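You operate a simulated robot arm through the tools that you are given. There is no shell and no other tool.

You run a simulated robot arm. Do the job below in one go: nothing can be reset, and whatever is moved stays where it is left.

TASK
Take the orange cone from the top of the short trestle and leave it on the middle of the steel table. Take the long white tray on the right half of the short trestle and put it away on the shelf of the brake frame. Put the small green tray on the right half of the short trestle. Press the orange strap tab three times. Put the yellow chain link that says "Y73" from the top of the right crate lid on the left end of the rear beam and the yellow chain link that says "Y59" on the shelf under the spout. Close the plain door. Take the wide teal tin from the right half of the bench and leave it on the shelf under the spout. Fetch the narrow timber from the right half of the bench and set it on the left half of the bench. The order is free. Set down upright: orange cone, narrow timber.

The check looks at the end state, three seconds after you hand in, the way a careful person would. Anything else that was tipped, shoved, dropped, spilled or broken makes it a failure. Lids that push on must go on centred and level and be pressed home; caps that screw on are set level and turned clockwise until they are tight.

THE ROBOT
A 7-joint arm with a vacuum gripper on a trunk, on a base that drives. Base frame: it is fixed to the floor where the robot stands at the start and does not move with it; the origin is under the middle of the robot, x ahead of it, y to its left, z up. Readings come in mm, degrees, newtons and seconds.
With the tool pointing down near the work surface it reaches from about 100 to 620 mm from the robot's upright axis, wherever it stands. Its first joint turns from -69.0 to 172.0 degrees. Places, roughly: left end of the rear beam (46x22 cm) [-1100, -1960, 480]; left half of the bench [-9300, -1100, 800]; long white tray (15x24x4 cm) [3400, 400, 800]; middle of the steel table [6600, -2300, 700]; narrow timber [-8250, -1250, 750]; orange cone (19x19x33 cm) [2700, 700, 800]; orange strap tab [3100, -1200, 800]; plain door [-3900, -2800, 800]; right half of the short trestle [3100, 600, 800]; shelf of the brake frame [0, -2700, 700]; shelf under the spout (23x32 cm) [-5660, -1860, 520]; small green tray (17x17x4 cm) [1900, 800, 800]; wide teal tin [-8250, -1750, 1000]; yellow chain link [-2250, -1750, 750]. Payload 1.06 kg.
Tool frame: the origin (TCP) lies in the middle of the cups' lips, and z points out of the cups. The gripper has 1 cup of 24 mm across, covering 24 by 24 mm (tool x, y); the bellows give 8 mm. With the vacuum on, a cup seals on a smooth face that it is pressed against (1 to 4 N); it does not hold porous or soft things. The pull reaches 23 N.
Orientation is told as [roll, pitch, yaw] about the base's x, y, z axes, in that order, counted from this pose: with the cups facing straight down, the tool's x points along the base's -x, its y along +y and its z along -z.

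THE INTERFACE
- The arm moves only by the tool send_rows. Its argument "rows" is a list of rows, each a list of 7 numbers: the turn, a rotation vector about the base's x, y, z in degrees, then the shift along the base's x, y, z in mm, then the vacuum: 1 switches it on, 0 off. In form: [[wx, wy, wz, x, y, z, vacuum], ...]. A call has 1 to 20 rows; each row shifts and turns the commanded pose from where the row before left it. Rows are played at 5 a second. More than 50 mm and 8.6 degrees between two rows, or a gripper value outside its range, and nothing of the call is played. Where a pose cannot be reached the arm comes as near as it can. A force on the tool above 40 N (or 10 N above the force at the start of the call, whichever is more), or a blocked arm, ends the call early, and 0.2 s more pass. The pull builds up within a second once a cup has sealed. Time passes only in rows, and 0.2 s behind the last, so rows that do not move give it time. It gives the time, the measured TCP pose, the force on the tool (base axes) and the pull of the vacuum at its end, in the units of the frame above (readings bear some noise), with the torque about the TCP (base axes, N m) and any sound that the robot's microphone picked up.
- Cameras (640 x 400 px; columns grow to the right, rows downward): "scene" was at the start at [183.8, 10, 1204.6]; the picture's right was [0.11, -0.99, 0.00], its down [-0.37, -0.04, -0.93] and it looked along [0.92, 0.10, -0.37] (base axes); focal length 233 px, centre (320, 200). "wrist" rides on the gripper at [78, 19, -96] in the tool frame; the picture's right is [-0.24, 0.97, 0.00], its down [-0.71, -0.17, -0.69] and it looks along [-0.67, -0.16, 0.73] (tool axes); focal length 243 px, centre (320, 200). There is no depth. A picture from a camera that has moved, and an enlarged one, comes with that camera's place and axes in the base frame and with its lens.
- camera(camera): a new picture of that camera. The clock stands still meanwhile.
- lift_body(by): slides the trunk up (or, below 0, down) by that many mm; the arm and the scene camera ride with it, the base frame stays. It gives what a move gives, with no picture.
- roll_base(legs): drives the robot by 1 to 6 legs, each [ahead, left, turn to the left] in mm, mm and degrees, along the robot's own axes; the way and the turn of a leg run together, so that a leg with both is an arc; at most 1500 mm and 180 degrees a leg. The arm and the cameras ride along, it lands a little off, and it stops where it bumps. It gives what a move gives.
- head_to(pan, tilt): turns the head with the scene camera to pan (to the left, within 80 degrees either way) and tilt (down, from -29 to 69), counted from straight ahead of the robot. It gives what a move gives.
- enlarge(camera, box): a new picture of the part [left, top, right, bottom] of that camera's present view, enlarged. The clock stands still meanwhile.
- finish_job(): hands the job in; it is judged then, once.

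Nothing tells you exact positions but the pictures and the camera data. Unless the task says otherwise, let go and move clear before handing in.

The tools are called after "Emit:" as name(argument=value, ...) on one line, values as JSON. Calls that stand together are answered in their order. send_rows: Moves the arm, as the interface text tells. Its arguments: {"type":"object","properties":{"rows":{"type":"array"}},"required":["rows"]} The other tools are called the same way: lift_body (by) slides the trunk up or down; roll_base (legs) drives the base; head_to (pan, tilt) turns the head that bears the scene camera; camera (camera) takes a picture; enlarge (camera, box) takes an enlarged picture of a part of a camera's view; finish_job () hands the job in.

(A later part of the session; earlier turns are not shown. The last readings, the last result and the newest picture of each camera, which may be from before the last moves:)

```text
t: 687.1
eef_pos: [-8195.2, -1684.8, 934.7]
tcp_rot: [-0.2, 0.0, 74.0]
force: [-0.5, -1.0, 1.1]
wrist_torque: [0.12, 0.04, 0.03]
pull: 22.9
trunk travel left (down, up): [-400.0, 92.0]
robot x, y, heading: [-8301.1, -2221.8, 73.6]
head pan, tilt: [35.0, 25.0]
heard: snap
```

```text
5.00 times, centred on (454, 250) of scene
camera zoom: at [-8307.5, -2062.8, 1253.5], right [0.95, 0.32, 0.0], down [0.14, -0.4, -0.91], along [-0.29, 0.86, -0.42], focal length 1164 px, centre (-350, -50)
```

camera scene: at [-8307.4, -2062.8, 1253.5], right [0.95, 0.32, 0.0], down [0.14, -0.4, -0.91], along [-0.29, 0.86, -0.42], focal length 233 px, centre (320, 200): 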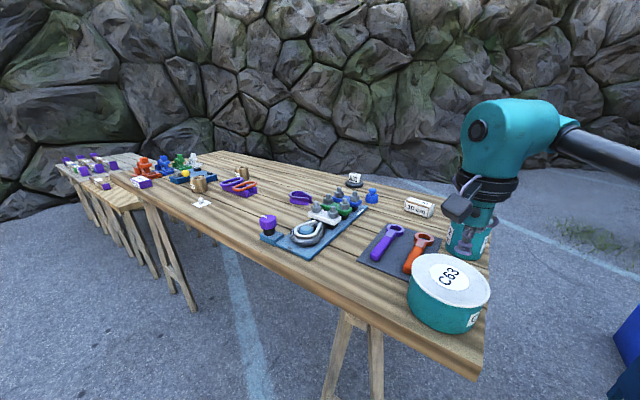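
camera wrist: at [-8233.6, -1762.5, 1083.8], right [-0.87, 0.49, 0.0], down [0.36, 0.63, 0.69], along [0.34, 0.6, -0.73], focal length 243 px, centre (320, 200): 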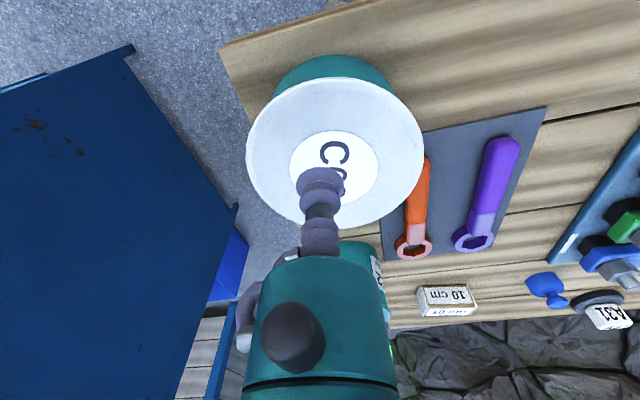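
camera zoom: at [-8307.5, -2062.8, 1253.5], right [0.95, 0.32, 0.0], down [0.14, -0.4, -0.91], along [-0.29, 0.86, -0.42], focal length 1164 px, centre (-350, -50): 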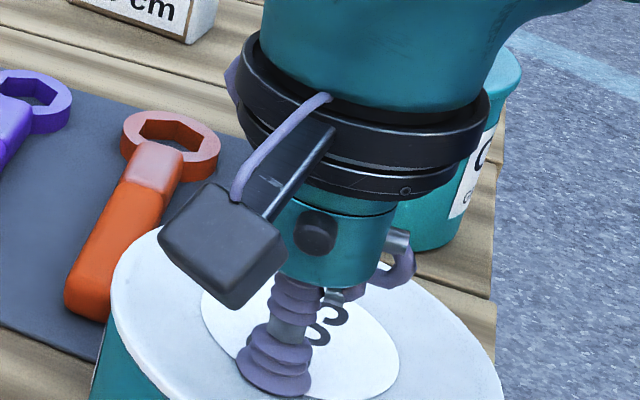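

The cup sealed but I heard a snap, perhaps the lid. I inspect the tin closely before moving.

Emit:
head_to(pan=-25, tilt=30)

Emit:
camera(camera="scene")

Emit:
enlarge(camera="scene", box=[90, 190, 250, 290])

Emit:
camera(camera="wrist")

```text
t: 688.4
eef_pos: [-8195.8, -1683.8, 935.3]
tcp_rot: [-0.2, 0.0, 74.1]
force: [-0.2, 0.8, 0.8]
wrist_torque: [0.06, 0.05, -0.02]
pull: 22.9
trunk travel left (down, up): [-400.0, 92.0]
robot x, y, heading: [-8299.8, -2226.6, 73.7]
head pan, tilt: [-25.0, 30.0]
```

```text
taken
camera scene: at [-8218.2, -2081.7, 1245.6], right [0.75, -0.66, 0.0], down [-0.33, -0.38, -0.87], along [0.57, 0.65, -0.5], focal length 233 px, centre (320, 200)
```

scene: 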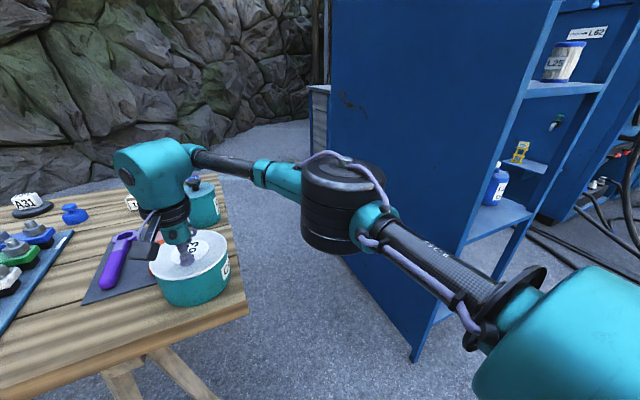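

```text
4.00 times, centred on (170, 240) of scene
camera zoom: at [-8218.2, -2081.7, 1245.6], right [0.75, -0.66, 0.0], down [-0.33, -0.38, -0.87], along [0.57, 0.65, -0.5], focal length 932 px, centre (920, 40)
```

zoom: 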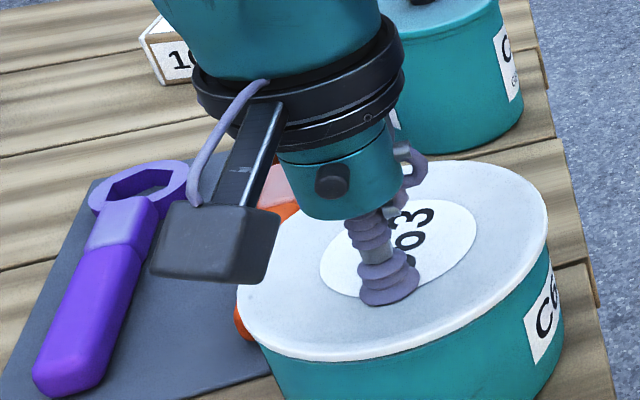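

```text
taken
camera wrist: at [-8236.6, -1754.4, 1030.0], right [-0.87, 0.49, 0.0], down [0.36, 0.63, 0.69], along [0.34, 0.6, -0.73], focal length 243 px, centre (320, 200)
```

wrist: 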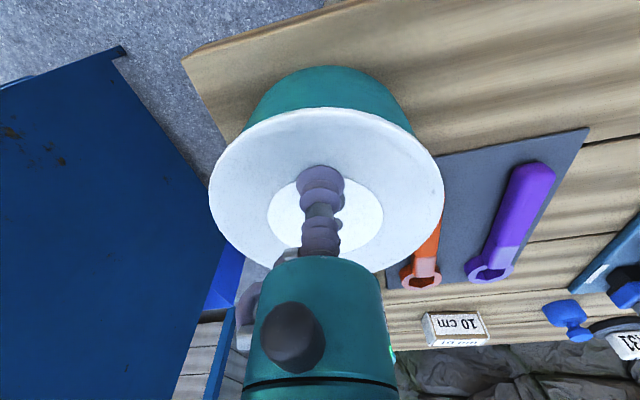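

The lid still looks seated, but the cup sits about 20 mm off its centre. I release, move to the centre, and press gently so the lid is surely home before lifting.

Emit:
send_rows(rows=[[0, 0, 0, 0, 0, 0, 0], [0, 0, 0, 0, 0, 0, 0], [0, 0, 0, 0, 0, 0, 0], [0, 0, 0, 0, 0, 0, 0], [0, 0, 0, 0, 0, 0, 0], [0, 0, 0, 0, 0, 4, 0], [0, 0, 0, 0, 0, 6, 0], [0, 0, 0, 3, 11, 0, 0], [0, 0, 0, 3, 11, 0, 0], [0, 0, 0, 0, 0, 0, 0]])

Emit:
enlarge(camera="scene", box=[90, 190, 250, 290])

Emit:
enlarge(camera="scene", box=[145, 250, 241, 310])

Emit:
camera(camera="wrist")

```text
t: 690.6
eef_pos: [-8190.6, -1662.2, 945.2]
tcp_rot: [-0.2, -0.1, 74.0]
force: [-0.8, -0.4, 0.5]
wrist_torque: [0.0, 0.01, -0.05]
pull: 0.0
trunk travel left (down, up): [-400.0, 92.0]
robot x, y, heading: [-8300.5, -2220.2, 73.8]
head pan, tilt: [-25.0, 30.0]
heard: snap
```

```text
4.00 times, centred on (170, 240) of scene
camera zoom: at [-8218.1, -2081.7, 1245.5], right [0.75, -0.66, 0.0], down [-0.33, -0.38, -0.87], along [0.57, 0.65, -0.5], focal length 932 px, centre (920, 40)
```

zoom: 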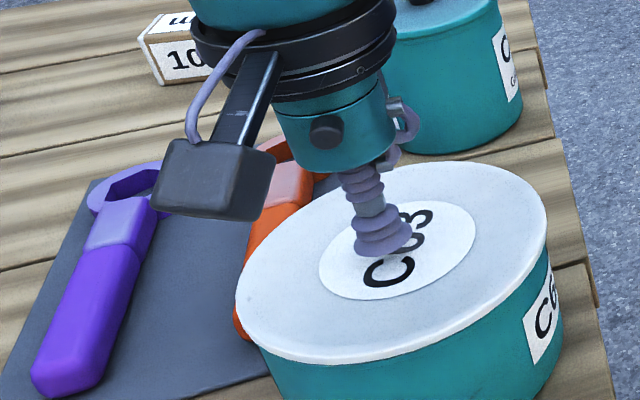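

```text
6.67 times, centred on (193, 280) of scene
camera zoom: at [-8218.1, -2081.7, 1245.5], right [0.75, -0.66, 0.0], down [-0.33, -0.38, -0.87], along [0.57, 0.65, -0.5], focal length 1553 px, centre (1167, -333)
```

zoom: 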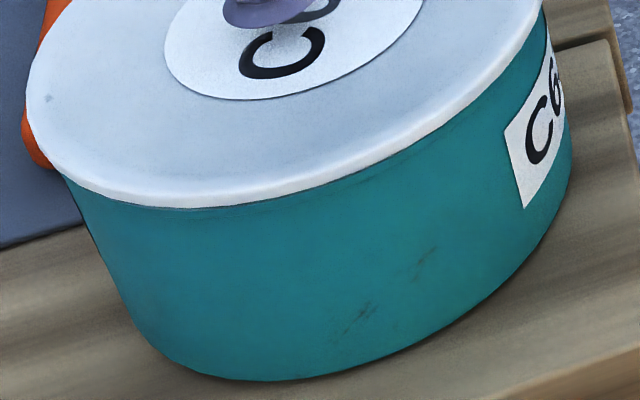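

```text
taken
camera wrist: at [-8230.8, -1732.7, 1039.5], right [-0.87, 0.49, 0.0], down [0.36, 0.63, 0.69], along [0.34, 0.6, -0.73], focal length 243 px, centre (320, 200)
```

wrist: 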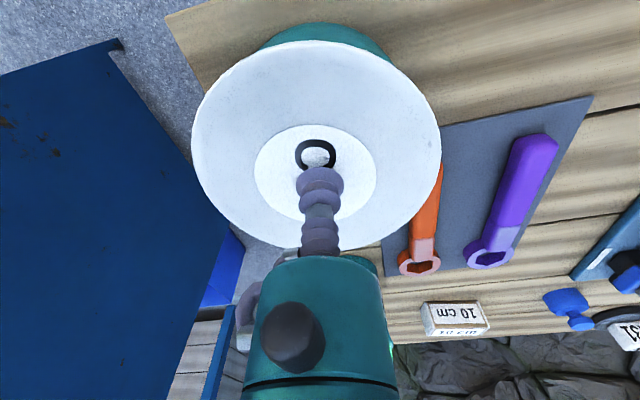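

The lid is properly seated; the "snap" seems to be the lid reacting to the cup's sudden grip. I centre the cup, press first without vacuum, and only then switch it on.

Emit:
send_rows(rows=[[0, 0, 0, -2, -5, 0, 0], [0, 0, 0, 0, 0, -4, 0], [0, 0, 0, 0, 0, -3, 0], [0, 0, 0, 0, 0, -2, 0], [0, 0, 0, 0, 0, -2, 0], [0, 0, 0, 0, 0, 0, 0]])

```text
t: 692.0
eef_pos: [-8193.2, -1668.9, 933.1]
tcp_rot: [-0.2, -0.1, 74.2]
force: [0.6, -0.4, 0.0]
wrist_torque: [0.01, 0.03, -0.05]
pull: 0.0
trunk travel left (down, up): [-400.0, 92.0]
robot x, y, heading: [-8300.7, -2222.1, 73.8]
head pan, tilt: [-25.0, 30.0]
```

Emit:
send_rows(rows=[[0, 0, 0, 0, 0, -2, 0], [0, 0, 0, 0, 0, -2, 0], [0, 0, 0, 0, 0, 0, 0]])

```text
t: 692.8
eef_pos: [-8193.3, -1667.0, 928.9]
tcp_rot: [-0.3, -0.2, 74.1]
force: [0.6, -0.9, 3.3]
wrist_torque: [-0.01, -0.01, -0.01]
pull: 0.1
trunk travel left (down, up): [-400.0, 92.0]
robot x, y, heading: [-8299.7, -2221.1, 74.1]
head pan, tilt: [-25.0, 30.0]
```

Contact with 3 N. I press a little more and then switch the vacuum on.

Emit:
send_rows(rows=[[0, 0, 0, 0, 0, -2, 0], [0, 0, 0, 0, 0, -1.5, 0], [0, 0, 0, 0, 0, 0, 0]])

Emit:
send_rows(rows=[[0, 0, 0, 0, 0, 0, 1], [0, 0, 0, 0, 0, 0, 1], [0, 0, 0, 0, 0, 0, 1], [0, 0, 0, 0, 0, 0, 1], [0, 0, 0, 0, 0, 0, 1], [0, 0, 0, 0, 0, 0, 1]])

```text
t: 693.6
eef_pos: [-8193.5, -1667.6, 925.7]
tcp_rot: [-0.2, -0.2, 74.0]
force: [0.6, -1.1, 6.0]
wrist_torque: [0.04, 0.06, 0.0]
pull: 0.0
trunk travel left (down, up): [-400.0, 92.0]
robot x, y, heading: [-8300.2, -2218.9, 73.8]
head pan, tilt: [-25.0, 30.0]
```

```text
t: 695.0
eef_pos: [-8193.8, -1665.9, 926.3]
tcp_rot: [-0.2, -0.2, 74.1]
force: [0.9, -1.0, 3.7]
wrist_torque: [0.05, 0.08, 0.04]
pull: 23.7
trunk travel left (down, up): [-400.0, 92.0]
robot x, y, heading: [-8298.1, -2222.1, 73.7]
head pan, tilt: [-25.0, 30.0]
```

Sealed without a snap. I raise very slowly and watch the force.

Emit:
send_rows(rows=[[0, 0, 0, 0, 0, 1, 1], [0, 0, 0, 0, 0, 1, 1], [0, 0, 0, 0, 0, 1, 1], [0, 0, 0, 0, 0, 1, 1], [0, 0, 0, 0, 0, 0, 1]])

```text
t: 696.2
eef_pos: [-8192.3, -1665.7, 930.0]
tcp_rot: [-0.3, -0.1, 74.1]
force: [0.3, -0.3, -7.1]
wrist_torque: [-0.08, 0.07, -0.01]
pull: 23.1
trunk travel left (down, up): [-400.0, 92.0]
robot x, y, heading: [-8302.1, -2222.0, 74.2]
head pan, tilt: [-25.0, 30.0]
```

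The force is now -7 N, so the tin is coming along. I continue slowly.

Emit:
send_rows(rows=[[0, 0, 0, 0, 0, 1, 1], [0, 0, 0, 0, 0, 1, 1], [0, 0, 0, 0, 0, 2, 1], [0, 0, 0, 0, 0, 0, 1]])

Emit:
enlarge(camera="scene", box=[90, 210, 250, 310])

```text
t: 697.2
eef_pos: [-8193.5, -1665.9, 934.0]
tcp_rot: [-0.2, -0.1, 74.1]
force: [0.2, -0.2, -7.6]
wrist_torque: [-0.08, 0.02, 0.01]
pull: 22.7
trunk travel left (down, up): [-400.0, 92.0]
robot x, y, heading: [-8298.4, -2224.0, 73.8]
head pan, tilt: [-25.0, 30.0]
```

```text
4.00 times, centred on (170, 260) of scene
camera zoom: at [-8218.0, -2081.1, 1245.4], right [0.75, -0.66, 0.0], down [-0.33, -0.38, -0.87], along [0.57, 0.65, -0.5], focal length 932 px, centre (920, -40)
```

zoom: 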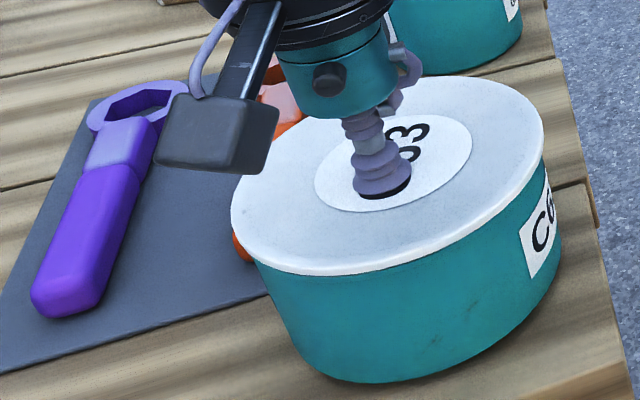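

The tin (about 0.77 kg) hangs by its lid with no snap. I lift it gently with small steps.

Emit:
send_rows(rows=[[0, 0, 0, 0, 0, 3, 1], [0, 0, 0, 0, 0, 4, 1], [0, 0, 0, 0, 0, 6, 1], [0, 0, 0, 0, 0, 8, 1], [0, 0, 0, 0, 0, 10, 1], [0, 0, 0, 0, 0, 10, 1], [0, 0, 0, 0, 0, 8, 1], [0, 0, 0, 0, 0, 5, 1], [0, 0, 0, 0, 0, 2, 1], [0, 0, 0, 0, 0, 0, 1]])

Emit:
camera(camera="scene")

Emit:
camera(camera="wrist")

```text
t: 699.4
eef_pos: [-8192.4, -1665.5, 989.4]
tcp_rot: [-0.1, -0.2, 74.1]
force: [0.5, 0.3, -7.2]
wrist_torque: [-0.05, 0.01, -0.02]
pull: 23.4
trunk travel left (down, up): [-400.0, 92.0]
robot x, y, heading: [-8296.9, -2216.5, 73.9]
head pan, tilt: [-25.0, 30.0]
```

```text
taken
camera scene: at [-8218.0, -2081.1, 1245.4], right [0.75, -0.66, 0.0], down [-0.33, -0.38, -0.87], along [0.57, 0.65, -0.5], focal length 233 px, centre (320, 200)
```

scene: 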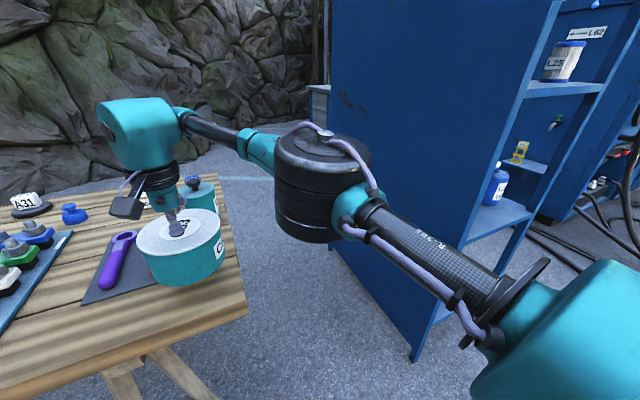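

```text
taken
camera wrist: at [-8233.8, -1736.6, 1084.8], right [-0.87, 0.49, 0.0], down [0.36, 0.63, 0.69], along [0.34, 0.6, -0.73], focal length 243 px, centre (320, 200)
```

wrist: 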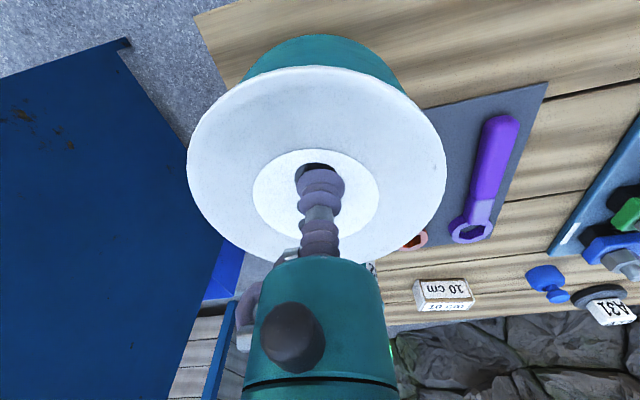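

The tin is up and stable. I back away from the bench, turn toward the cabinet, and carry it along the lane to the spout shelf.

Emit:
roll_base(legs=[[-280, 0, 0], [0, 0, -90], [1000, 0, 0]])

Emit:
head_to(pan=30, tilt=20)

Emit:
camera(camera="scene")

```text
t: 710.0
eef_pos: [-6874.5, -2899.8, 989.9]
tcp_rot: [-0.2, -0.1, -17.2]
force: [0.8, 0.4, -8.7]
wrist_torque: [0.09, 0.04, -0.01]
pull: 22.6
trunk travel left (down, up): [-400.0, 92.0]
robot x, y, heading: [-7428.5, -2776.0, -17.5]
head pan, tilt: [-25.0, 30.0]
```

```text
t: 711.2
eef_pos: [-6874.2, -2899.3, 989.6]
tcp_rot: [-0.3, -0.1, -17.2]
force: [-0.5, -0.5, -8.0]
wrist_torque: [0.03, 0.04, 0.01]
pull: 23.0
trunk travel left (down, up): [-400.0, 92.0]
robot x, y, heading: [-7427.4, -2784.6, -17.3]
head pan, tilt: [30.0, 20.0]
```

```text
taken
camera scene: at [-7263.0, -2783.9, 1261.5], right [0.22, -0.98, 0.0], down [-0.33, -0.07, -0.94], along [0.92, 0.2, -0.34], focal length 233 px, centre (320, 200)
```

scene: 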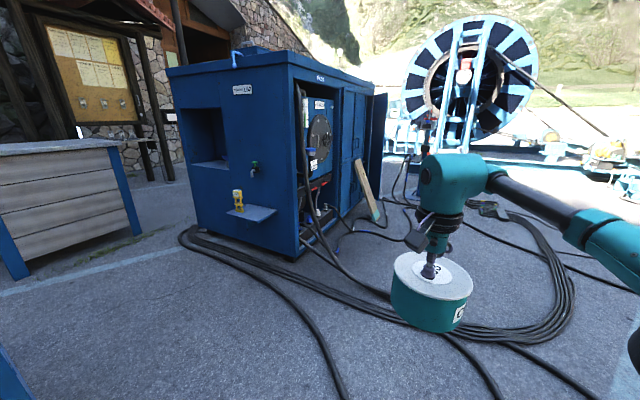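

The tin hangs level. I continue toward the spout end and slide left in front of the shelf.

Emit:
roll_base(legs=[[650, 0, 0], [0, 640, 0], [0, 620, 0]])

Emit:
head_to(pan=35, tilt=30)

Emit:
camera(camera="scene")

Emit:
head_to(pan=-20, tilt=30)

Emit:
camera(camera="scene")

```text
t: 726.3
eef_pos: [-5881.8, -1847.6, 989.7]
tcp_rot: [-0.2, -0.1, -16.9]
force: [0.3, 0.1, -7.7]
wrist_torque: [0.05, 0.09, 0.01]
pull: 23.3
trunk travel left (down, up): [-400.0, 92.0]
robot x, y, heading: [-6431.5, -1732.1, -17.1]
head pan, tilt: [30.0, 20.0]
```

```text
t: 727.0
eef_pos: [-5881.6, -1847.1, 989.5]
tcp_rot: [-0.3, 0.0, -16.9]
force: [0.5, 0.0, -6.7]
wrist_torque: [0.06, 0.07, 0.0]
pull: 23.1
trunk travel left (down, up): [-400.0, 92.0]
robot x, y, heading: [-6434.6, -1729.6, -17.0]
head pan, tilt: [35.0, 30.0]
```

```text
taken
camera scene: at [-6275.3, -1725.1, 1245.5], right [0.31, -0.95, 0.0], down [-0.48, -0.15, -0.87], along [0.82, 0.27, -0.5], focal length 233 px, centre (320, 200)
```

scene: 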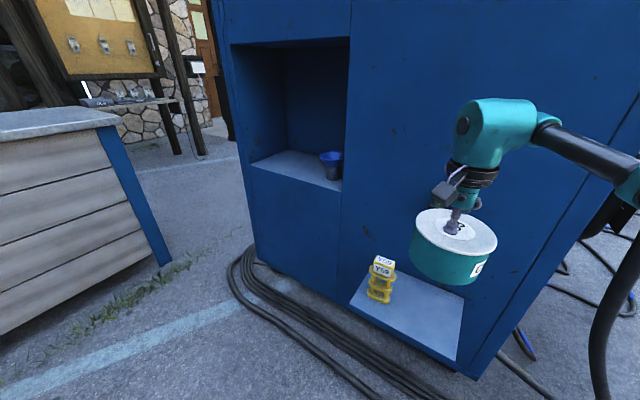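

```text
t: 728.3
eef_pos: [-5882.2, -1846.7, 989.4]
tcp_rot: [-0.3, -0.1, -16.9]
force: [0.4, -0.7, -7.2]
wrist_torque: [0.1, 0.07, 0.06]
pull: 23.0
trunk travel left (down, up): [-400.0, 92.0]
robot x, y, heading: [-6432.0, -1730.6, -16.9]
head pan, tilt: [-20.0, 30.0]
```

```text
taken
camera scene: at [-6289.3, -1807.4, 1245.4], right [-0.6, -0.8, 0.0], down [-0.4, 0.3, -0.87], along [0.69, -0.52, -0.5], focal length 233 px, centre (320, 200)
```

scene: 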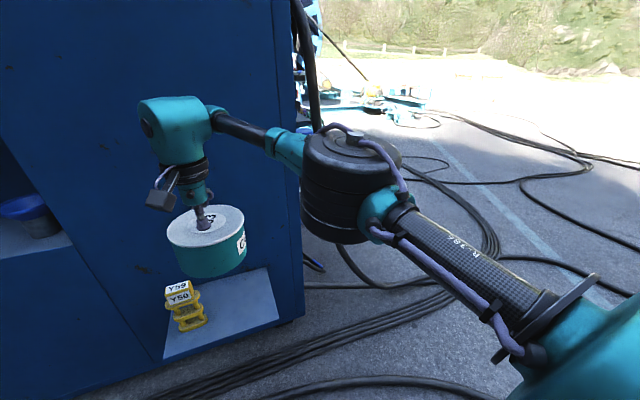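

The tap's tip reaches to about u -4995 at z 820; the free right-front part of the shelf suits the tin. I drive in so that the tin hangs over it.

Emit:
roll_base(legs=[[174, -26, 0]])

Emit:
lift_body(by=-150)

Emit:
camera(camera="scene")

Emit:
head_to(pan=35, tilt=35)

Emit:
camera(camera="scene")

```text
t: 729.8
eef_pos: [-5723.5, -1924.7, 989.0]
tcp_rot: [-0.2, -0.2, -17.1]
force: [1.9, 0.3, -7.1]
wrist_torque: [0.01, 0.08, 0.0]
pull: 23.3
trunk travel left (down, up): [-400.0, 92.0]
robot x, y, heading: [-6276.0, -1806.7, -17.3]
head pan, tilt: [-20.0, 30.0]
```

```text
t: 731.5
eef_pos: [-5724.6, -1923.1, 839.1]
tcp_rot: [-0.2, -0.1, -17.2]
force: [1.0, 0.0, -7.0]
wrist_torque: [0.02, 0.05, 0.03]
pull: 22.5
trunk travel left (down, up): [-250.0, 242.0]
robot x, y, heading: [-6275.2, -1806.2, -17.3]
head pan, tilt: [-20.0, 30.0]
```

```text
taken
camera scene: at [-6096.5, -1894.9, 1093.6], right [-0.61, -0.8, 0.0], down [-0.4, 0.3, -0.87], along [0.69, -0.52, -0.5], focal length 233 px, centre (320, 200)
```

scene: 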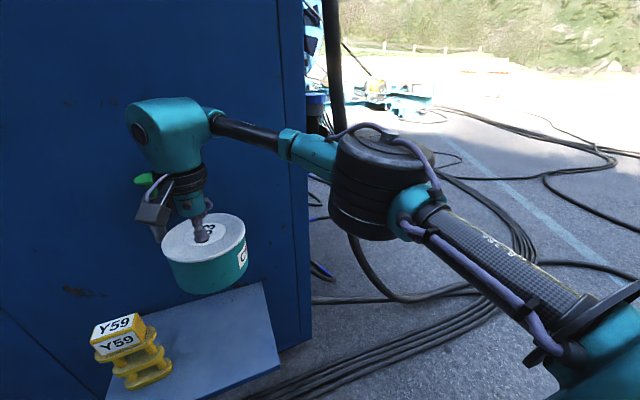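

```text
t: 732.7
eef_pos: [-5726.0, -1924.3, 839.7]
tcp_rot: [-0.1, -0.1, -17.1]
force: [-0.2, 0.0, -7.6]
wrist_torque: [0.06, 0.04, 0.02]
pull: 22.3
trunk travel left (down, up): [-250.0, 242.0]
robot x, y, heading: [-6277.4, -1804.1, -17.4]
head pan, tilt: [35.0, 35.0]
```

```text
taken
camera scene: at [-6084.5, -1813.4, 1085.8], right [0.3, -0.95, 0.0], down [-0.55, -0.17, -0.82], along [0.78, 0.25, -0.57], focal length 233 px, centre (320, 200)
```

scene: 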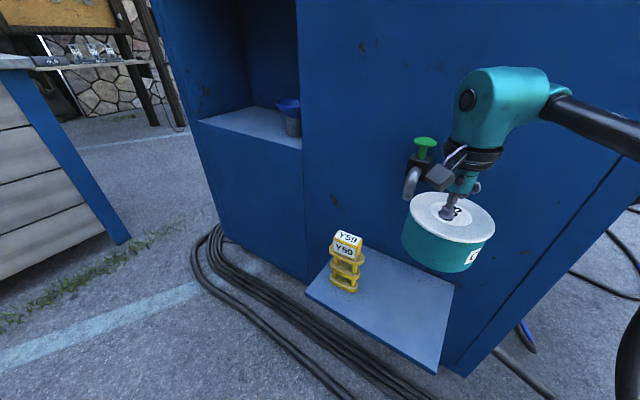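

The tin clears the tap. I lower the trunk further and check again.

Emit:
lift_body(by=-130)

Emit:
camera(camera="scene")

Emit:
camera(camera="wrist")

```text
t: 734.3
eef_pos: [-5725.9, -1923.8, 709.9]
tcp_rot: [-0.1, -0.1, -17.0]
force: [0.6, 0.6, -6.1]
wrist_torque: [0.03, 0.07, -0.01]
pull: 23.0
trunk travel left (down, up): [-120.0, 372.0]
robot x, y, heading: [-6278.3, -1808.4, -17.5]
head pan, tilt: [35.0, 35.0]
```

```text
taken
camera scene: at [-6043.9, -1826.0, 943.5], right [0.3, -0.95, 0.0], down [-0.55, -0.17, -0.82], along [0.78, 0.25, -0.57], focal length 233 px, centre (320, 200)
```

scene: 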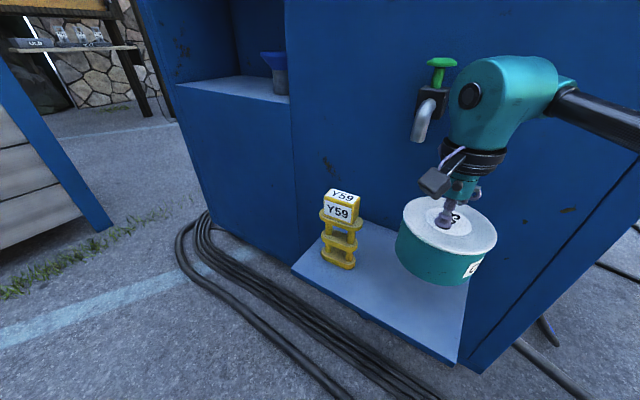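

```text
taken
camera wrist: at [-5794.9, -1882.3, 805.0], right [0.51, 0.86, 0.0], down [0.63, -0.37, 0.69], along [0.59, -0.35, -0.73], focal length 243 px, centre (320, 200)
```

wrist: 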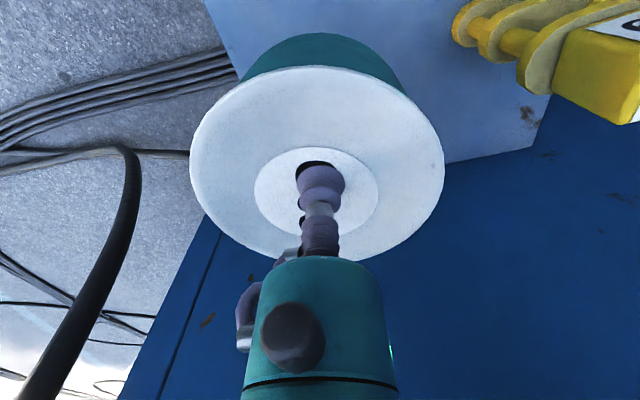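

I nudge the tin 10 mm to the left for margin and lower it in small steps.

Emit:
send_rows(rows=[[0, 0, 0, 2.6, 9.7, -5, 1], [0, 0, 0, 0, 0, -12, 1], [0, 0, 0, 0, 0, -15, 1], [0, 0, 0, 0, 0, -15, 1], [0, 0, 0, 0, 0, -12, 1], [0, 0, 0, 0, 0, -8, 1], [0, 0, 0, 0, 0, -5, 1], [0, 0, 0, 0, 0, -3, 1], [0, 0, 0, 0, 0, 0, 1]])

Emit:
camera(camera="scene")

```text
t: 736.3
eef_pos: [-5722.8, -1914.7, 634.1]
tcp_rot: [-0.1, -0.1, -17.2]
force: [-0.1, -0.8, -7.6]
wrist_torque: [0.02, 0.1, -0.02]
pull: 22.6
trunk travel left (down, up): [-120.0, 372.0]
robot x, y, heading: [-6277.7, -1807.6, -17.6]
head pan, tilt: [35.0, 35.0]
```

```text
taken
camera scene: at [-6043.8, -1826.0, 943.5], right [0.3, -0.95, 0.0], down [-0.55, -0.17, -0.82], along [0.78, 0.25, -0.57], focal length 233 px, centre (320, 200)
```

scene: 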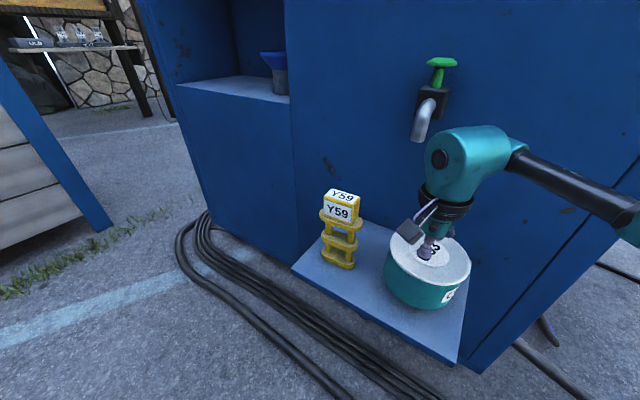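

The tin is just above the shelf. I continue in small steps.

Emit:
send_rows(rows=[[0, 0, 0, 0, 0, -5, 1], [0, 0, 0, 0, 0, -5, 1], [0, 0, 0, 0, 0, -4, 1], [0, 0, 0, 0, 0, -3, 1], [0, 0, 0, 0, 0, 0, 1]])

```text
t: 737.5
eef_pos: [-5721.9, -1914.1, 618.3]
tcp_rot: [-0.1, -0.2, -17.1]
force: [0.0, 0.3, -7.4]
wrist_torque: [0.11, 0.04, -0.01]
pull: 22.4
trunk travel left (down, up): [-120.0, 372.0]
robot x, y, heading: [-6280.4, -1806.0, -17.2]
head pan, tilt: [35.0, 35.0]
```

Emit:
send_rows(rows=[[0, 0, 0, 0, 0, -4, 1], [0, 0, 0, 0, 0, -3, 1], [0, 0, 0, 0, 0, -3, 1], [0, 0, 0, 0, 0, 0, 1]])

Emit:
enlarge(camera="scene", box=[310, 200, 502, 320])

```text
t: 738.5
eef_pos: [-5722.3, -1914.8, 606.1]
tcp_rot: [-0.3, -0.1, -17.1]
force: [-0.8, 0.1, -6.2]
wrist_torque: [0.09, 0.07, 0.02]
pull: 22.8
trunk travel left (down, up): [-120.0, 372.0]
robot x, y, heading: [-6279.7, -1803.9, -17.5]
head pan, tilt: [35.0, 35.0]
```

```text
3.33 times, centred on (406, 260) of scene
camera zoom: at [-6043.8, -1826.0, 943.5], right [0.3, -0.95, 0.0], down [-0.55, -0.17, -0.82], along [0.78, 0.25, -0.57], focal length 776 px, centre (33, 0)
```

zoom: 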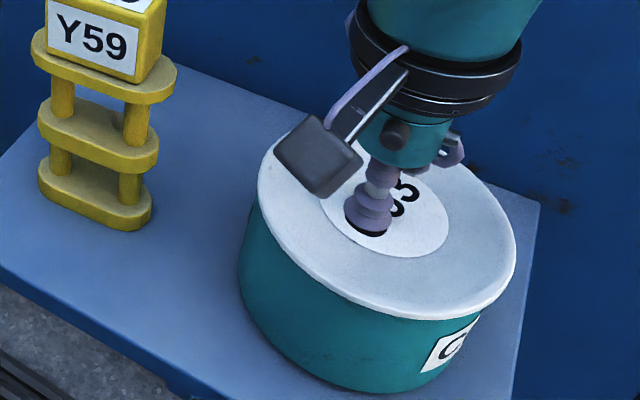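

Almost there. I go on in 2 mm steps.

Emit:
send_rows(rows=[[0, 0, 0, 0, 0, -2, 1], [0, 0, 0, 0, 0, -2, 1], [0, 0, 0, 0, 0, 0, 1]])

```text
t: 739.3
eef_pos: [-5723.0, -1913.1, 603.3]
tcp_rot: [-0.1, -0.1, -17.1]
force: [0.2, 0.5, -5.0]
wrist_torque: [-0.03, 0.09, 0.0]
pull: 22.9
trunk travel left (down, up): [-120.0, 372.0]
robot x, y, heading: [-6276.0, -1809.7, -17.2]
head pan, tilt: [35.0, 35.0]
```

The load is beginning to transfer. A little more.

Emit:
send_rows(rows=[[0, 0, 0, 0, 0, -1.5, 1], [0, 0, 0, 0, 0, 0, 1]])

```text
t: 739.9
eef_pos: [-5722.9, -1912.7, 604.0]
tcp_rot: [-0.1, -0.2, -17.1]
force: [3.6, 1.3, 4.7]
wrist_torque: [-0.08, 0.1, 0.02]
pull: 22.6
trunk travel left (down, up): [-120.0, 372.0]
robot x, y, heading: [-6280.1, -1809.4, -17.3]
head pan, tilt: [35.0, 35.0]
```

The tin stands on the shelf. I press lightly, release the vacuum, wait, and rise slowly.

Emit:
send_rows(rows=[[0, 0, 0, 0, 0, -1, 1], [0, 0, 0, 0, 0, 0, 0], [0, 0, 0, 0, 0, 0, 0], [0, 0, 0, 0, 0, 0, 0], [0, 0, 0, 0, 0, 0, 0], [0, 0, 0, 0, 0, 0, 0], [0, 0, 0, 0, 0, 0, 0]])

Emit:
send_rows(rows=[[0, 0, 0, 0, 0, 2, 0], [0, 0, 0, 0, 0, 3, 0], [0, 0, 0, 0, 0, 5, 0], [0, 0, 0, 0, 0, 10, 0], [0, 0, 0, 0, 0, 20, 0], [0, 0, 0, 0, 0, 20, 0], [0, 0, 0, 0, 0, 0, 0]])

Emit:
camera(camera="scene")

Emit:
enlarge(camera="scene", box=[310, 200, 502, 320])

```text
t: 741.5
eef_pos: [-5722.7, -1914.6, 601.7]
tcp_rot: [-0.2, -0.1, -17.0]
force: [-0.2, 0.5, 1.0]
wrist_torque: [0.01, -0.02, 0.02]
pull: 0.1
trunk travel left (down, up): [-120.0, 372.0]
robot x, y, heading: [-6277.8, -1803.2, -17.3]
head pan, tilt: [35.0, 35.0]
```

```text
t: 743.1
eef_pos: [-5722.3, -1915.0, 659.5]
tcp_rot: [-0.3, 0.0, -17.1]
force: [-0.2, 0.1, 0.3]
wrist_torque: [0.02, 0.02, -0.02]
pull: 0.1
trunk travel left (down, up): [-120.0, 372.0]
robot x, y, heading: [-6276.9, -1804.0, -16.8]
head pan, tilt: [35.0, 35.0]
```

```text
taken
camera scene: at [-6044.2, -1825.9, 943.6], right [0.3, -0.95, 0.0], down [-0.55, -0.17, -0.82], along [0.78, 0.25, -0.57], focal length 233 px, centre (320, 200)
```

scene: 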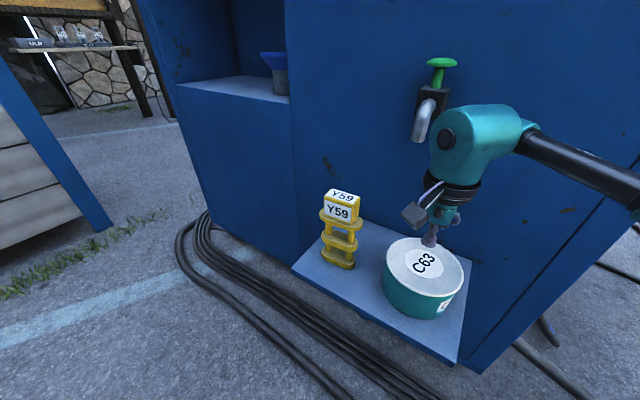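

```text
3.33 times, centred on (406, 260) of scene
camera zoom: at [-6044.2, -1825.9, 943.6], right [0.3, -0.95, 0.0], down [-0.55, -0.17, -0.82], along [0.78, 0.25, -0.57], focal length 776 px, centre (33, 0)
```

zoom: 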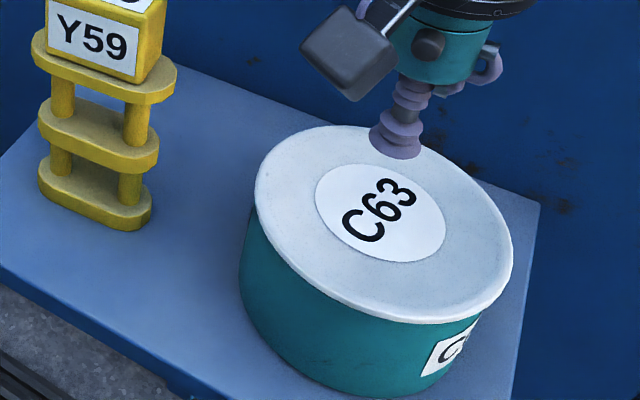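

The tin stands with its lid level and closed. I withdraw the tool horizontally toward me, away from the tap, and then raise the trunk.

Emit:
send_rows(rows=[[0, 0, 0, -20, 4, 0, 0], [0, 0, 0, -30, 6, 0, 0], [0, 0, 0, -35, 8, 0, 0], [0, 0, 0, -35, 8, 10, 0], [0, 0, 0, -35, 8, 20, 0], [0, 0, 0, 0, 0, 0, 0]])

Emit:
lift_body(by=280)

Emit:
camera(camera="scene")

```text
t: 744.5
eef_pos: [-5875.3, -1877.7, 689.7]
tcp_rot: [-0.2, -0.1, -17.2]
force: [-0.5, -0.1, 0.6]
wrist_torque: [0.02, 0.03, 0.0]
pull: 0.0
trunk travel left (down, up): [-120.0, 372.0]
robot x, y, heading: [-6277.0, -1806.0, -17.4]
head pan, tilt: [35.0, 35.0]
```

```text
t: 747.4
eef_pos: [-5878.3, -1879.9, 971.2]
tcp_rot: [-0.2, -0.1, -17.1]
force: [-0.5, 0.3, -0.3]
wrist_torque: [-0.01, 0.0, 0.04]
pull: 0.0
trunk travel left (down, up): [-400.0, 92.0]
robot x, y, heading: [-6276.3, -1807.1, -17.5]
head pan, tilt: [35.0, 35.0]
```

```text
taken
camera scene: at [-6121.5, -1801.9, 1237.7], right [0.3, -0.95, 0.0], down [-0.55, -0.17, -0.82], along [0.78, 0.25, -0.57], focal length 233 px, centre (320, 200)
```

scene: 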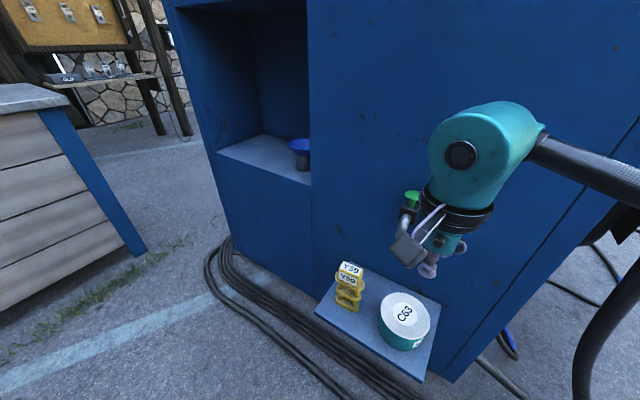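

Both items stand safely on the shelf. Next I go around to the cabinet's back to close the plain door.

Emit:
roll_base(legs=[[-150, 0, 0], [0, -1150, 0], [1150, 0, 0], [1000, 0, 0]])

Emit:
head_to(pan=50, tilt=15)

Emit:
camera(camera="scene")

```text
t: 768.9
eef_pos: [-4318.1, -3596.4, 971.6]
tcp_rot: [-0.2, -0.2, -17.9]
force: [0.4, -0.8, 0.2]
wrist_torque: [0.02, 0.01, -0.03]
pull: 0.1
trunk travel left (down, up): [-400.0, 92.0]
robot x, y, heading: [-4718.8, -3517.1, -18.4]
head pan, tilt: [35.0, 35.0]
```

```text
t: 769.7
eef_pos: [-4318.0, -3596.6, 970.7]
tcp_rot: [-0.2, -0.1, -17.9]
force: [-0.6, -0.1, -0.6]
wrist_torque: [-0.01, 0.04, -0.04]
pull: 0.1
trunk travel left (down, up): [-400.0, 92.0]
robot x, y, heading: [-4715.4, -3515.1, -18.3]
head pan, tilt: [50.0, 15.0]
```

```text
taken
camera scene: at [-4565.8, -3490.3, 1269.7], right [0.53, -0.85, 0.0], down [-0.22, -0.14, -0.97], along [0.82, 0.51, -0.26], focal length 233 px, centre (320, 200)
```

scene: 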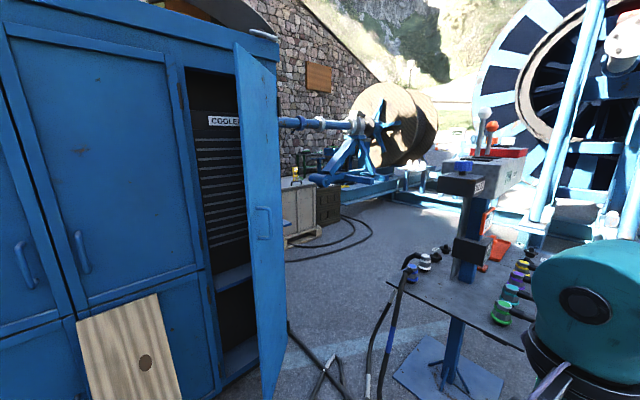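

The plain door stands open by roughly 38°, hinged at the cabinet's far corner, with a handle at about z 880. I will push it shut with the tool above the handle, standing clear of the plank; first I move nearer.

Emit:
roll_base(legs=[[0, 0, 3.3], [0, 400, 0]])

Emit:
send_rows(rows=[[0, 0, 0, -20, 39, 5, 0], [0, 0, 0, -20, 39, 5, 0], [0, 0, 0, -20, 39, 5, 0], [0, 0, 0, -20, 39, 5, 0], [0, 0, 0, -20, 39, 5, 0], [0, 0, 0, -20, 39, 5, 0], [0, 0, 0, 0, 0, 0, 0]])

Emit:
head_to(pan=10, tilt=15)

Emit:
camera(camera="scene")

Emit:
camera(camera="wrist")

```text
t: 774.2
eef_pos: [-4211.2, -3178.4, 970.7]
tcp_rot: [-0.3, -0.1, -14.6]
force: [0.5, -0.6, -0.6]
wrist_torque: [0.02, 0.0, -0.04]
pull: 0.1
trunk travel left (down, up): [-400.0, 92.0]
robot x, y, heading: [-4611.5, -3127.7, -14.5]
head pan, tilt: [50.0, 15.0]
```

```text
t: 775.8
eef_pos: [-4322.5, -2963.6, 997.5]
tcp_rot: [-0.2, -0.1, -14.5]
force: [0.0, 1.3, -0.3]
wrist_torque: [0.02, 0.0, -0.03]
pull: 0.1
out of reach, approached as far as the arm can: row 6
trunk travel left (down, up): [-400.0, 92.0]
robot x, y, heading: [-4612.9, -3124.1, -14.6]
head pan, tilt: [50.0, 15.0]
```

```text
t: 776.9
eef_pos: [-4323.2, -2965.6, 997.3]
tcp_rot: [-0.1, -0.1, -14.6]
force: [-0.6, 0.7, -0.8]
wrist_torque: [0.03, 0.02, 0.03]
pull: 0.0
trunk travel left (down, up): [-400.0, 92.0]
robot x, y, heading: [-4613.6, -3119.4, -14.5]
head pan, tilt: [10.0, 15.0]
```

```text
taken
camera scene: at [-4447.4, -3150.8, 1269.7], right [-0.08, -1.0, 0.0], down [-0.26, 0.02, -0.97], along [0.96, -0.08, -0.26], focal length 233 px, centre (320, 200)
```

scene: 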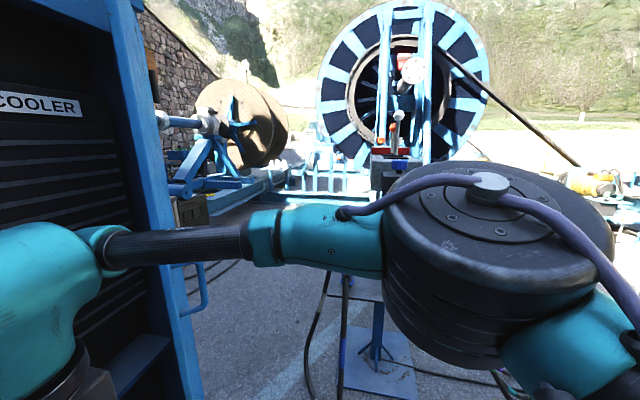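

```text
taken
camera wrist: at [-4393.3, -2927.8, 1092.5], right [0.47, 0.88, 0.0], down [0.64, -0.34, 0.69], along [0.6, -0.33, -0.73], focal length 243 px, centre (320, 200)
```

wrist: 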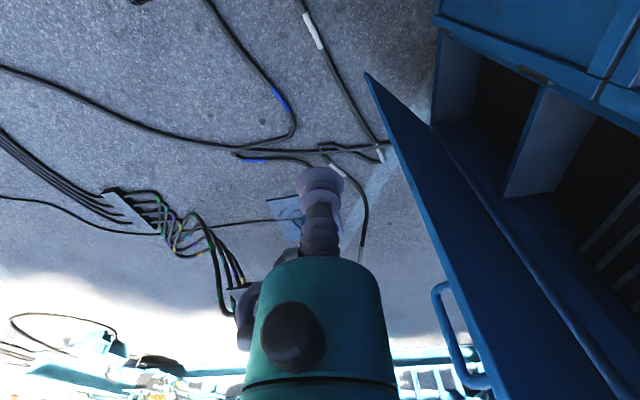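

The wrist camera shows the door's outer face and handle just ahead-right of the tool. I drive forward so the tool comes alongside the door's outer face.

Emit:
roll_base(legs=[[280, 0, 0]])

Emit:
camera(camera="wrist")

Emit:
head_to(pan=40, tilt=15)

Emit:
camera(camera="scene")

```text
t: 778.2
eef_pos: [-4188.4, -3001.8, 996.6]
tcp_rot: [-0.2, -0.2, -14.6]
force: [-0.4, 0.6, 0.3]
wrist_torque: [-0.02, -0.01, 0.01]
pull: 0.0
trunk travel left (down, up): [-400.0, 92.0]
robot x, y, heading: [-4479.0, -3158.4, -14.8]
head pan, tilt: [10.0, 15.0]
stopped in leg 1: the robot was blocked; the commanded pose is now the measured one
```

```text
taken
camera wrist: at [-4260.2, -2962.8, 1092.6], right [0.47, 0.88, 0.0], down [0.64, -0.34, 0.69], along [0.6, -0.33, -0.73], focal length 243 px, centre (320, 200)
```

wrist: 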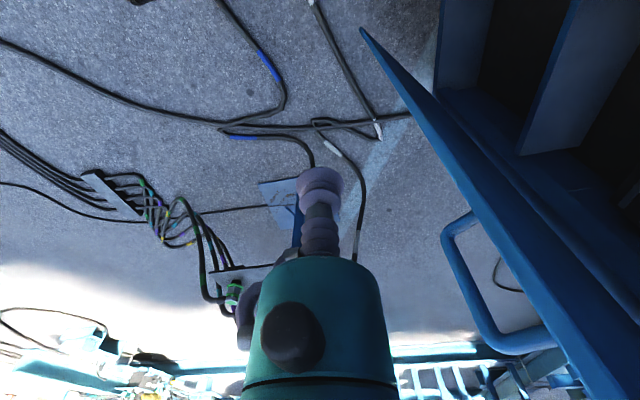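

```text
t: 779.2
eef_pos: [-4190.4, -3000.6, 998.5]
tcp_rot: [-0.1, 0.0, -14.5]
force: [0.3, -0.7, 0.5]
wrist_torque: [0.04, 0.01, 0.0]
pull: 0.1
trunk travel left (down, up): [-400.0, 92.0]
robot x, y, heading: [-4480.0, -3158.0, -14.6]
head pan, tilt: [40.0, 15.0]
```

```text
taken
camera scene: at [-4323.2, -3138.2, 1269.7], right [0.43, -0.9, 0.0], down [-0.23, -0.11, -0.97], along [0.87, 0.41, -0.26], focal length 233 px, centre (320, 200)
```

scene: 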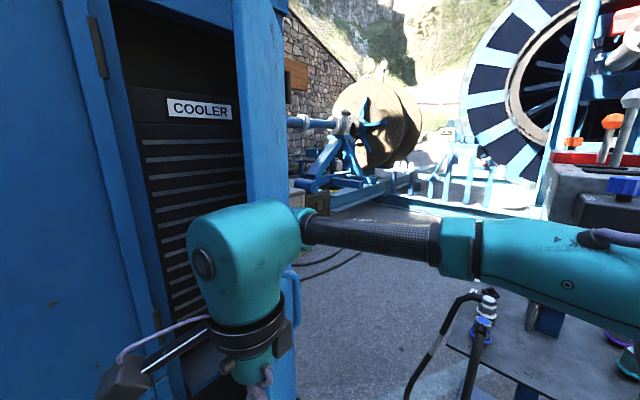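

The drive was blocked after about 140 mm. I look left and down to see whether I touched the plank.

Emit:
head_to(pan=78, tilt=40)

Emit:
camera(camera="scene")

Emit:
head_to(pan=0, tilt=35)

Emit:
camera(camera="scene")

```text
t: 780.2
eef_pos: [-4188.8, -2999.9, 997.2]
tcp_rot: [-0.2, -0.1, -14.5]
force: [0.3, 0.2, -0.2]
wrist_torque: [-0.06, -0.03, -0.02]
pull: 0.0
trunk travel left (down, up): [-400.0, 92.0]
robot x, y, heading: [-4485.6, -3161.9, -14.6]
head pan, tilt: [78.0, 40.0]
```

```text
taken
camera scene: at [-4369.4, -3102.1, 1230.2], right [0.89, -0.45, 0.0], down [-0.29, -0.57, -0.77], along [0.34, 0.68, -0.64], focal length 233 px, centre (320, 200)
```

scene: 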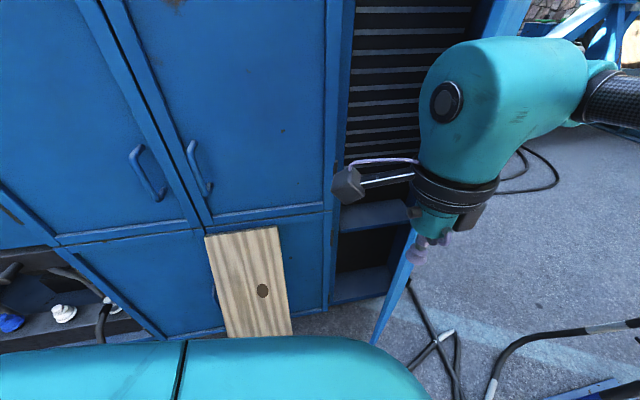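

```text
t: 781.8
eef_pos: [-4189.0, -2999.9, 997.1]
tcp_rot: [-0.2, -0.2, -14.5]
force: [-0.6, -0.4, -0.5]
wrist_torque: [-0.01, 0.03, 0.03]
pull: 0.1
trunk travel left (down, up): [-400.0, 92.0]
robot x, y, heading: [-4482.3, -3159.4, -14.7]
head pan, tilt: [0.0, 35.0]
```

```text
taken
camera scene: at [-4322.5, -3200.4, 1237.7], right [-0.25, -0.97, 0.0], down [-0.55, 0.15, -0.82], along [0.79, -0.21, -0.57], focal length 233 px, centre (320, 200)
```

scene: 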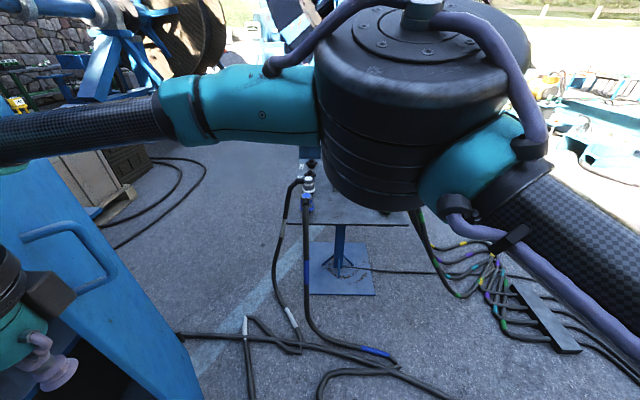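

The plank is untouched and clear of me; the base seems about ±340 mm wide, so I will face the door squarely instead. I back off, bring the arm to the front, and turn toward the door.

Emit:
roll_base(legs=[[-200, 0, 0], [0, -280, 0]])

Emit:
send_rows(rows=[[0, 0, 0, 14, -40, 0, 0], [0, 0, 0, 14, -40, 0, 0], [0, 0, 0, 14, -40, 0, 0], [0, 0, 0, 14, -40, 0, 0], [0, 0, 0, 14, -40, 0, 0], [0, 0, 0, 14, -40, 0, 0], [0, 0, 0, 0, 0, 0, 0]])

Emit:
roll_base(legs=[[0, 0, 90], [0, -450, 0]])

Emit:
head_to(pan=25, tilt=15)

Emit:
camera(camera="scene")

Emit:
camera(camera="wrist")

```text
t: 786.0
eef_pos: [-4455.1, -3215.6, 996.9]
tcp_rot: [-0.2, 0.0, -14.3]
force: [-0.2, 0.2, -0.2]
wrist_torque: [0.02, -0.02, -0.01]
pull: 0.0
trunk travel left (down, up): [-400.0, 92.0]
robot x, y, heading: [-4746.2, -3372.9, -14.2]
head pan, tilt: [0.0, 35.0]
```

```text
t: 787.6
eef_pos: [-4372.0, -3455.5, 998.0]
tcp_rot: [-0.3, -0.1, -14.2]
force: [0.3, 0.4, -0.2]
wrist_torque: [0.02, 0.0, 0.0]
pull: 0.2
trunk travel left (down, up): [-400.0, 92.0]
robot x, y, heading: [-4747.1, -3378.6, -14.4]
head pan, tilt: [0.0, 35.0]
```

```text
t: 795.8
eef_pos: [-4221.2, -3130.4, 998.5]
tcp_rot: [-0.1, 0.0, 74.0]
force: [0.5, -0.7, 0.3]
wrist_torque: [-0.03, 0.02, -0.01]
pull: 0.1
trunk travel left (down, up): [-400.0, 92.0]
robot x, y, heading: [-4317.7, -3501.7, 73.8]
head pan, tilt: [0.0, 35.0]
```

```text
t: 796.7
eef_pos: [-4221.8, -3130.1, 998.9]
tcp_rot: [-0.2, -0.1, 74.0]
force: [-0.6, -0.5, -0.7]
wrist_torque: [-0.01, 0.0, -0.01]
pull: 0.0
trunk travel left (down, up): [-400.0, 92.0]
robot x, y, heading: [-4310.6, -3496.8, 73.7]
head pan, tilt: [25.0, 15.0]
```

```text
taken
camera scene: at [-4305.9, -3337.9, 1269.7], right [0.99, 0.15, 0.0], down [0.04, -0.26, -0.97], along [-0.15, 0.95, -0.26], focal length 233 px, centre (320, 200)
```

scene: 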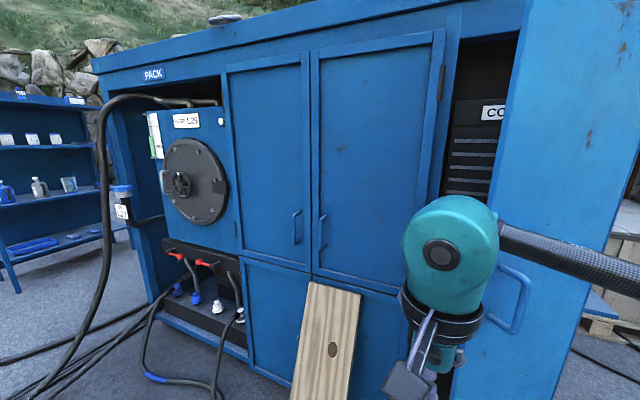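

```text
taken
camera wrist: at [-4262.0, -3200.5, 1093.3], right [-0.87, 0.49, 0.0], down [0.36, 0.63, 0.69], along [0.34, 0.6, -0.73], focal length 243 px, centre (320, 200)
```

wrist: 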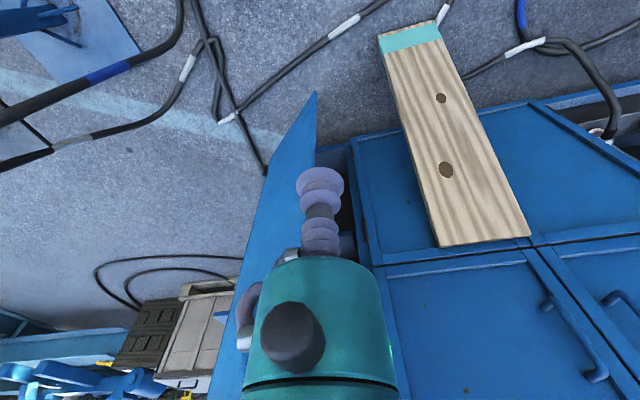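

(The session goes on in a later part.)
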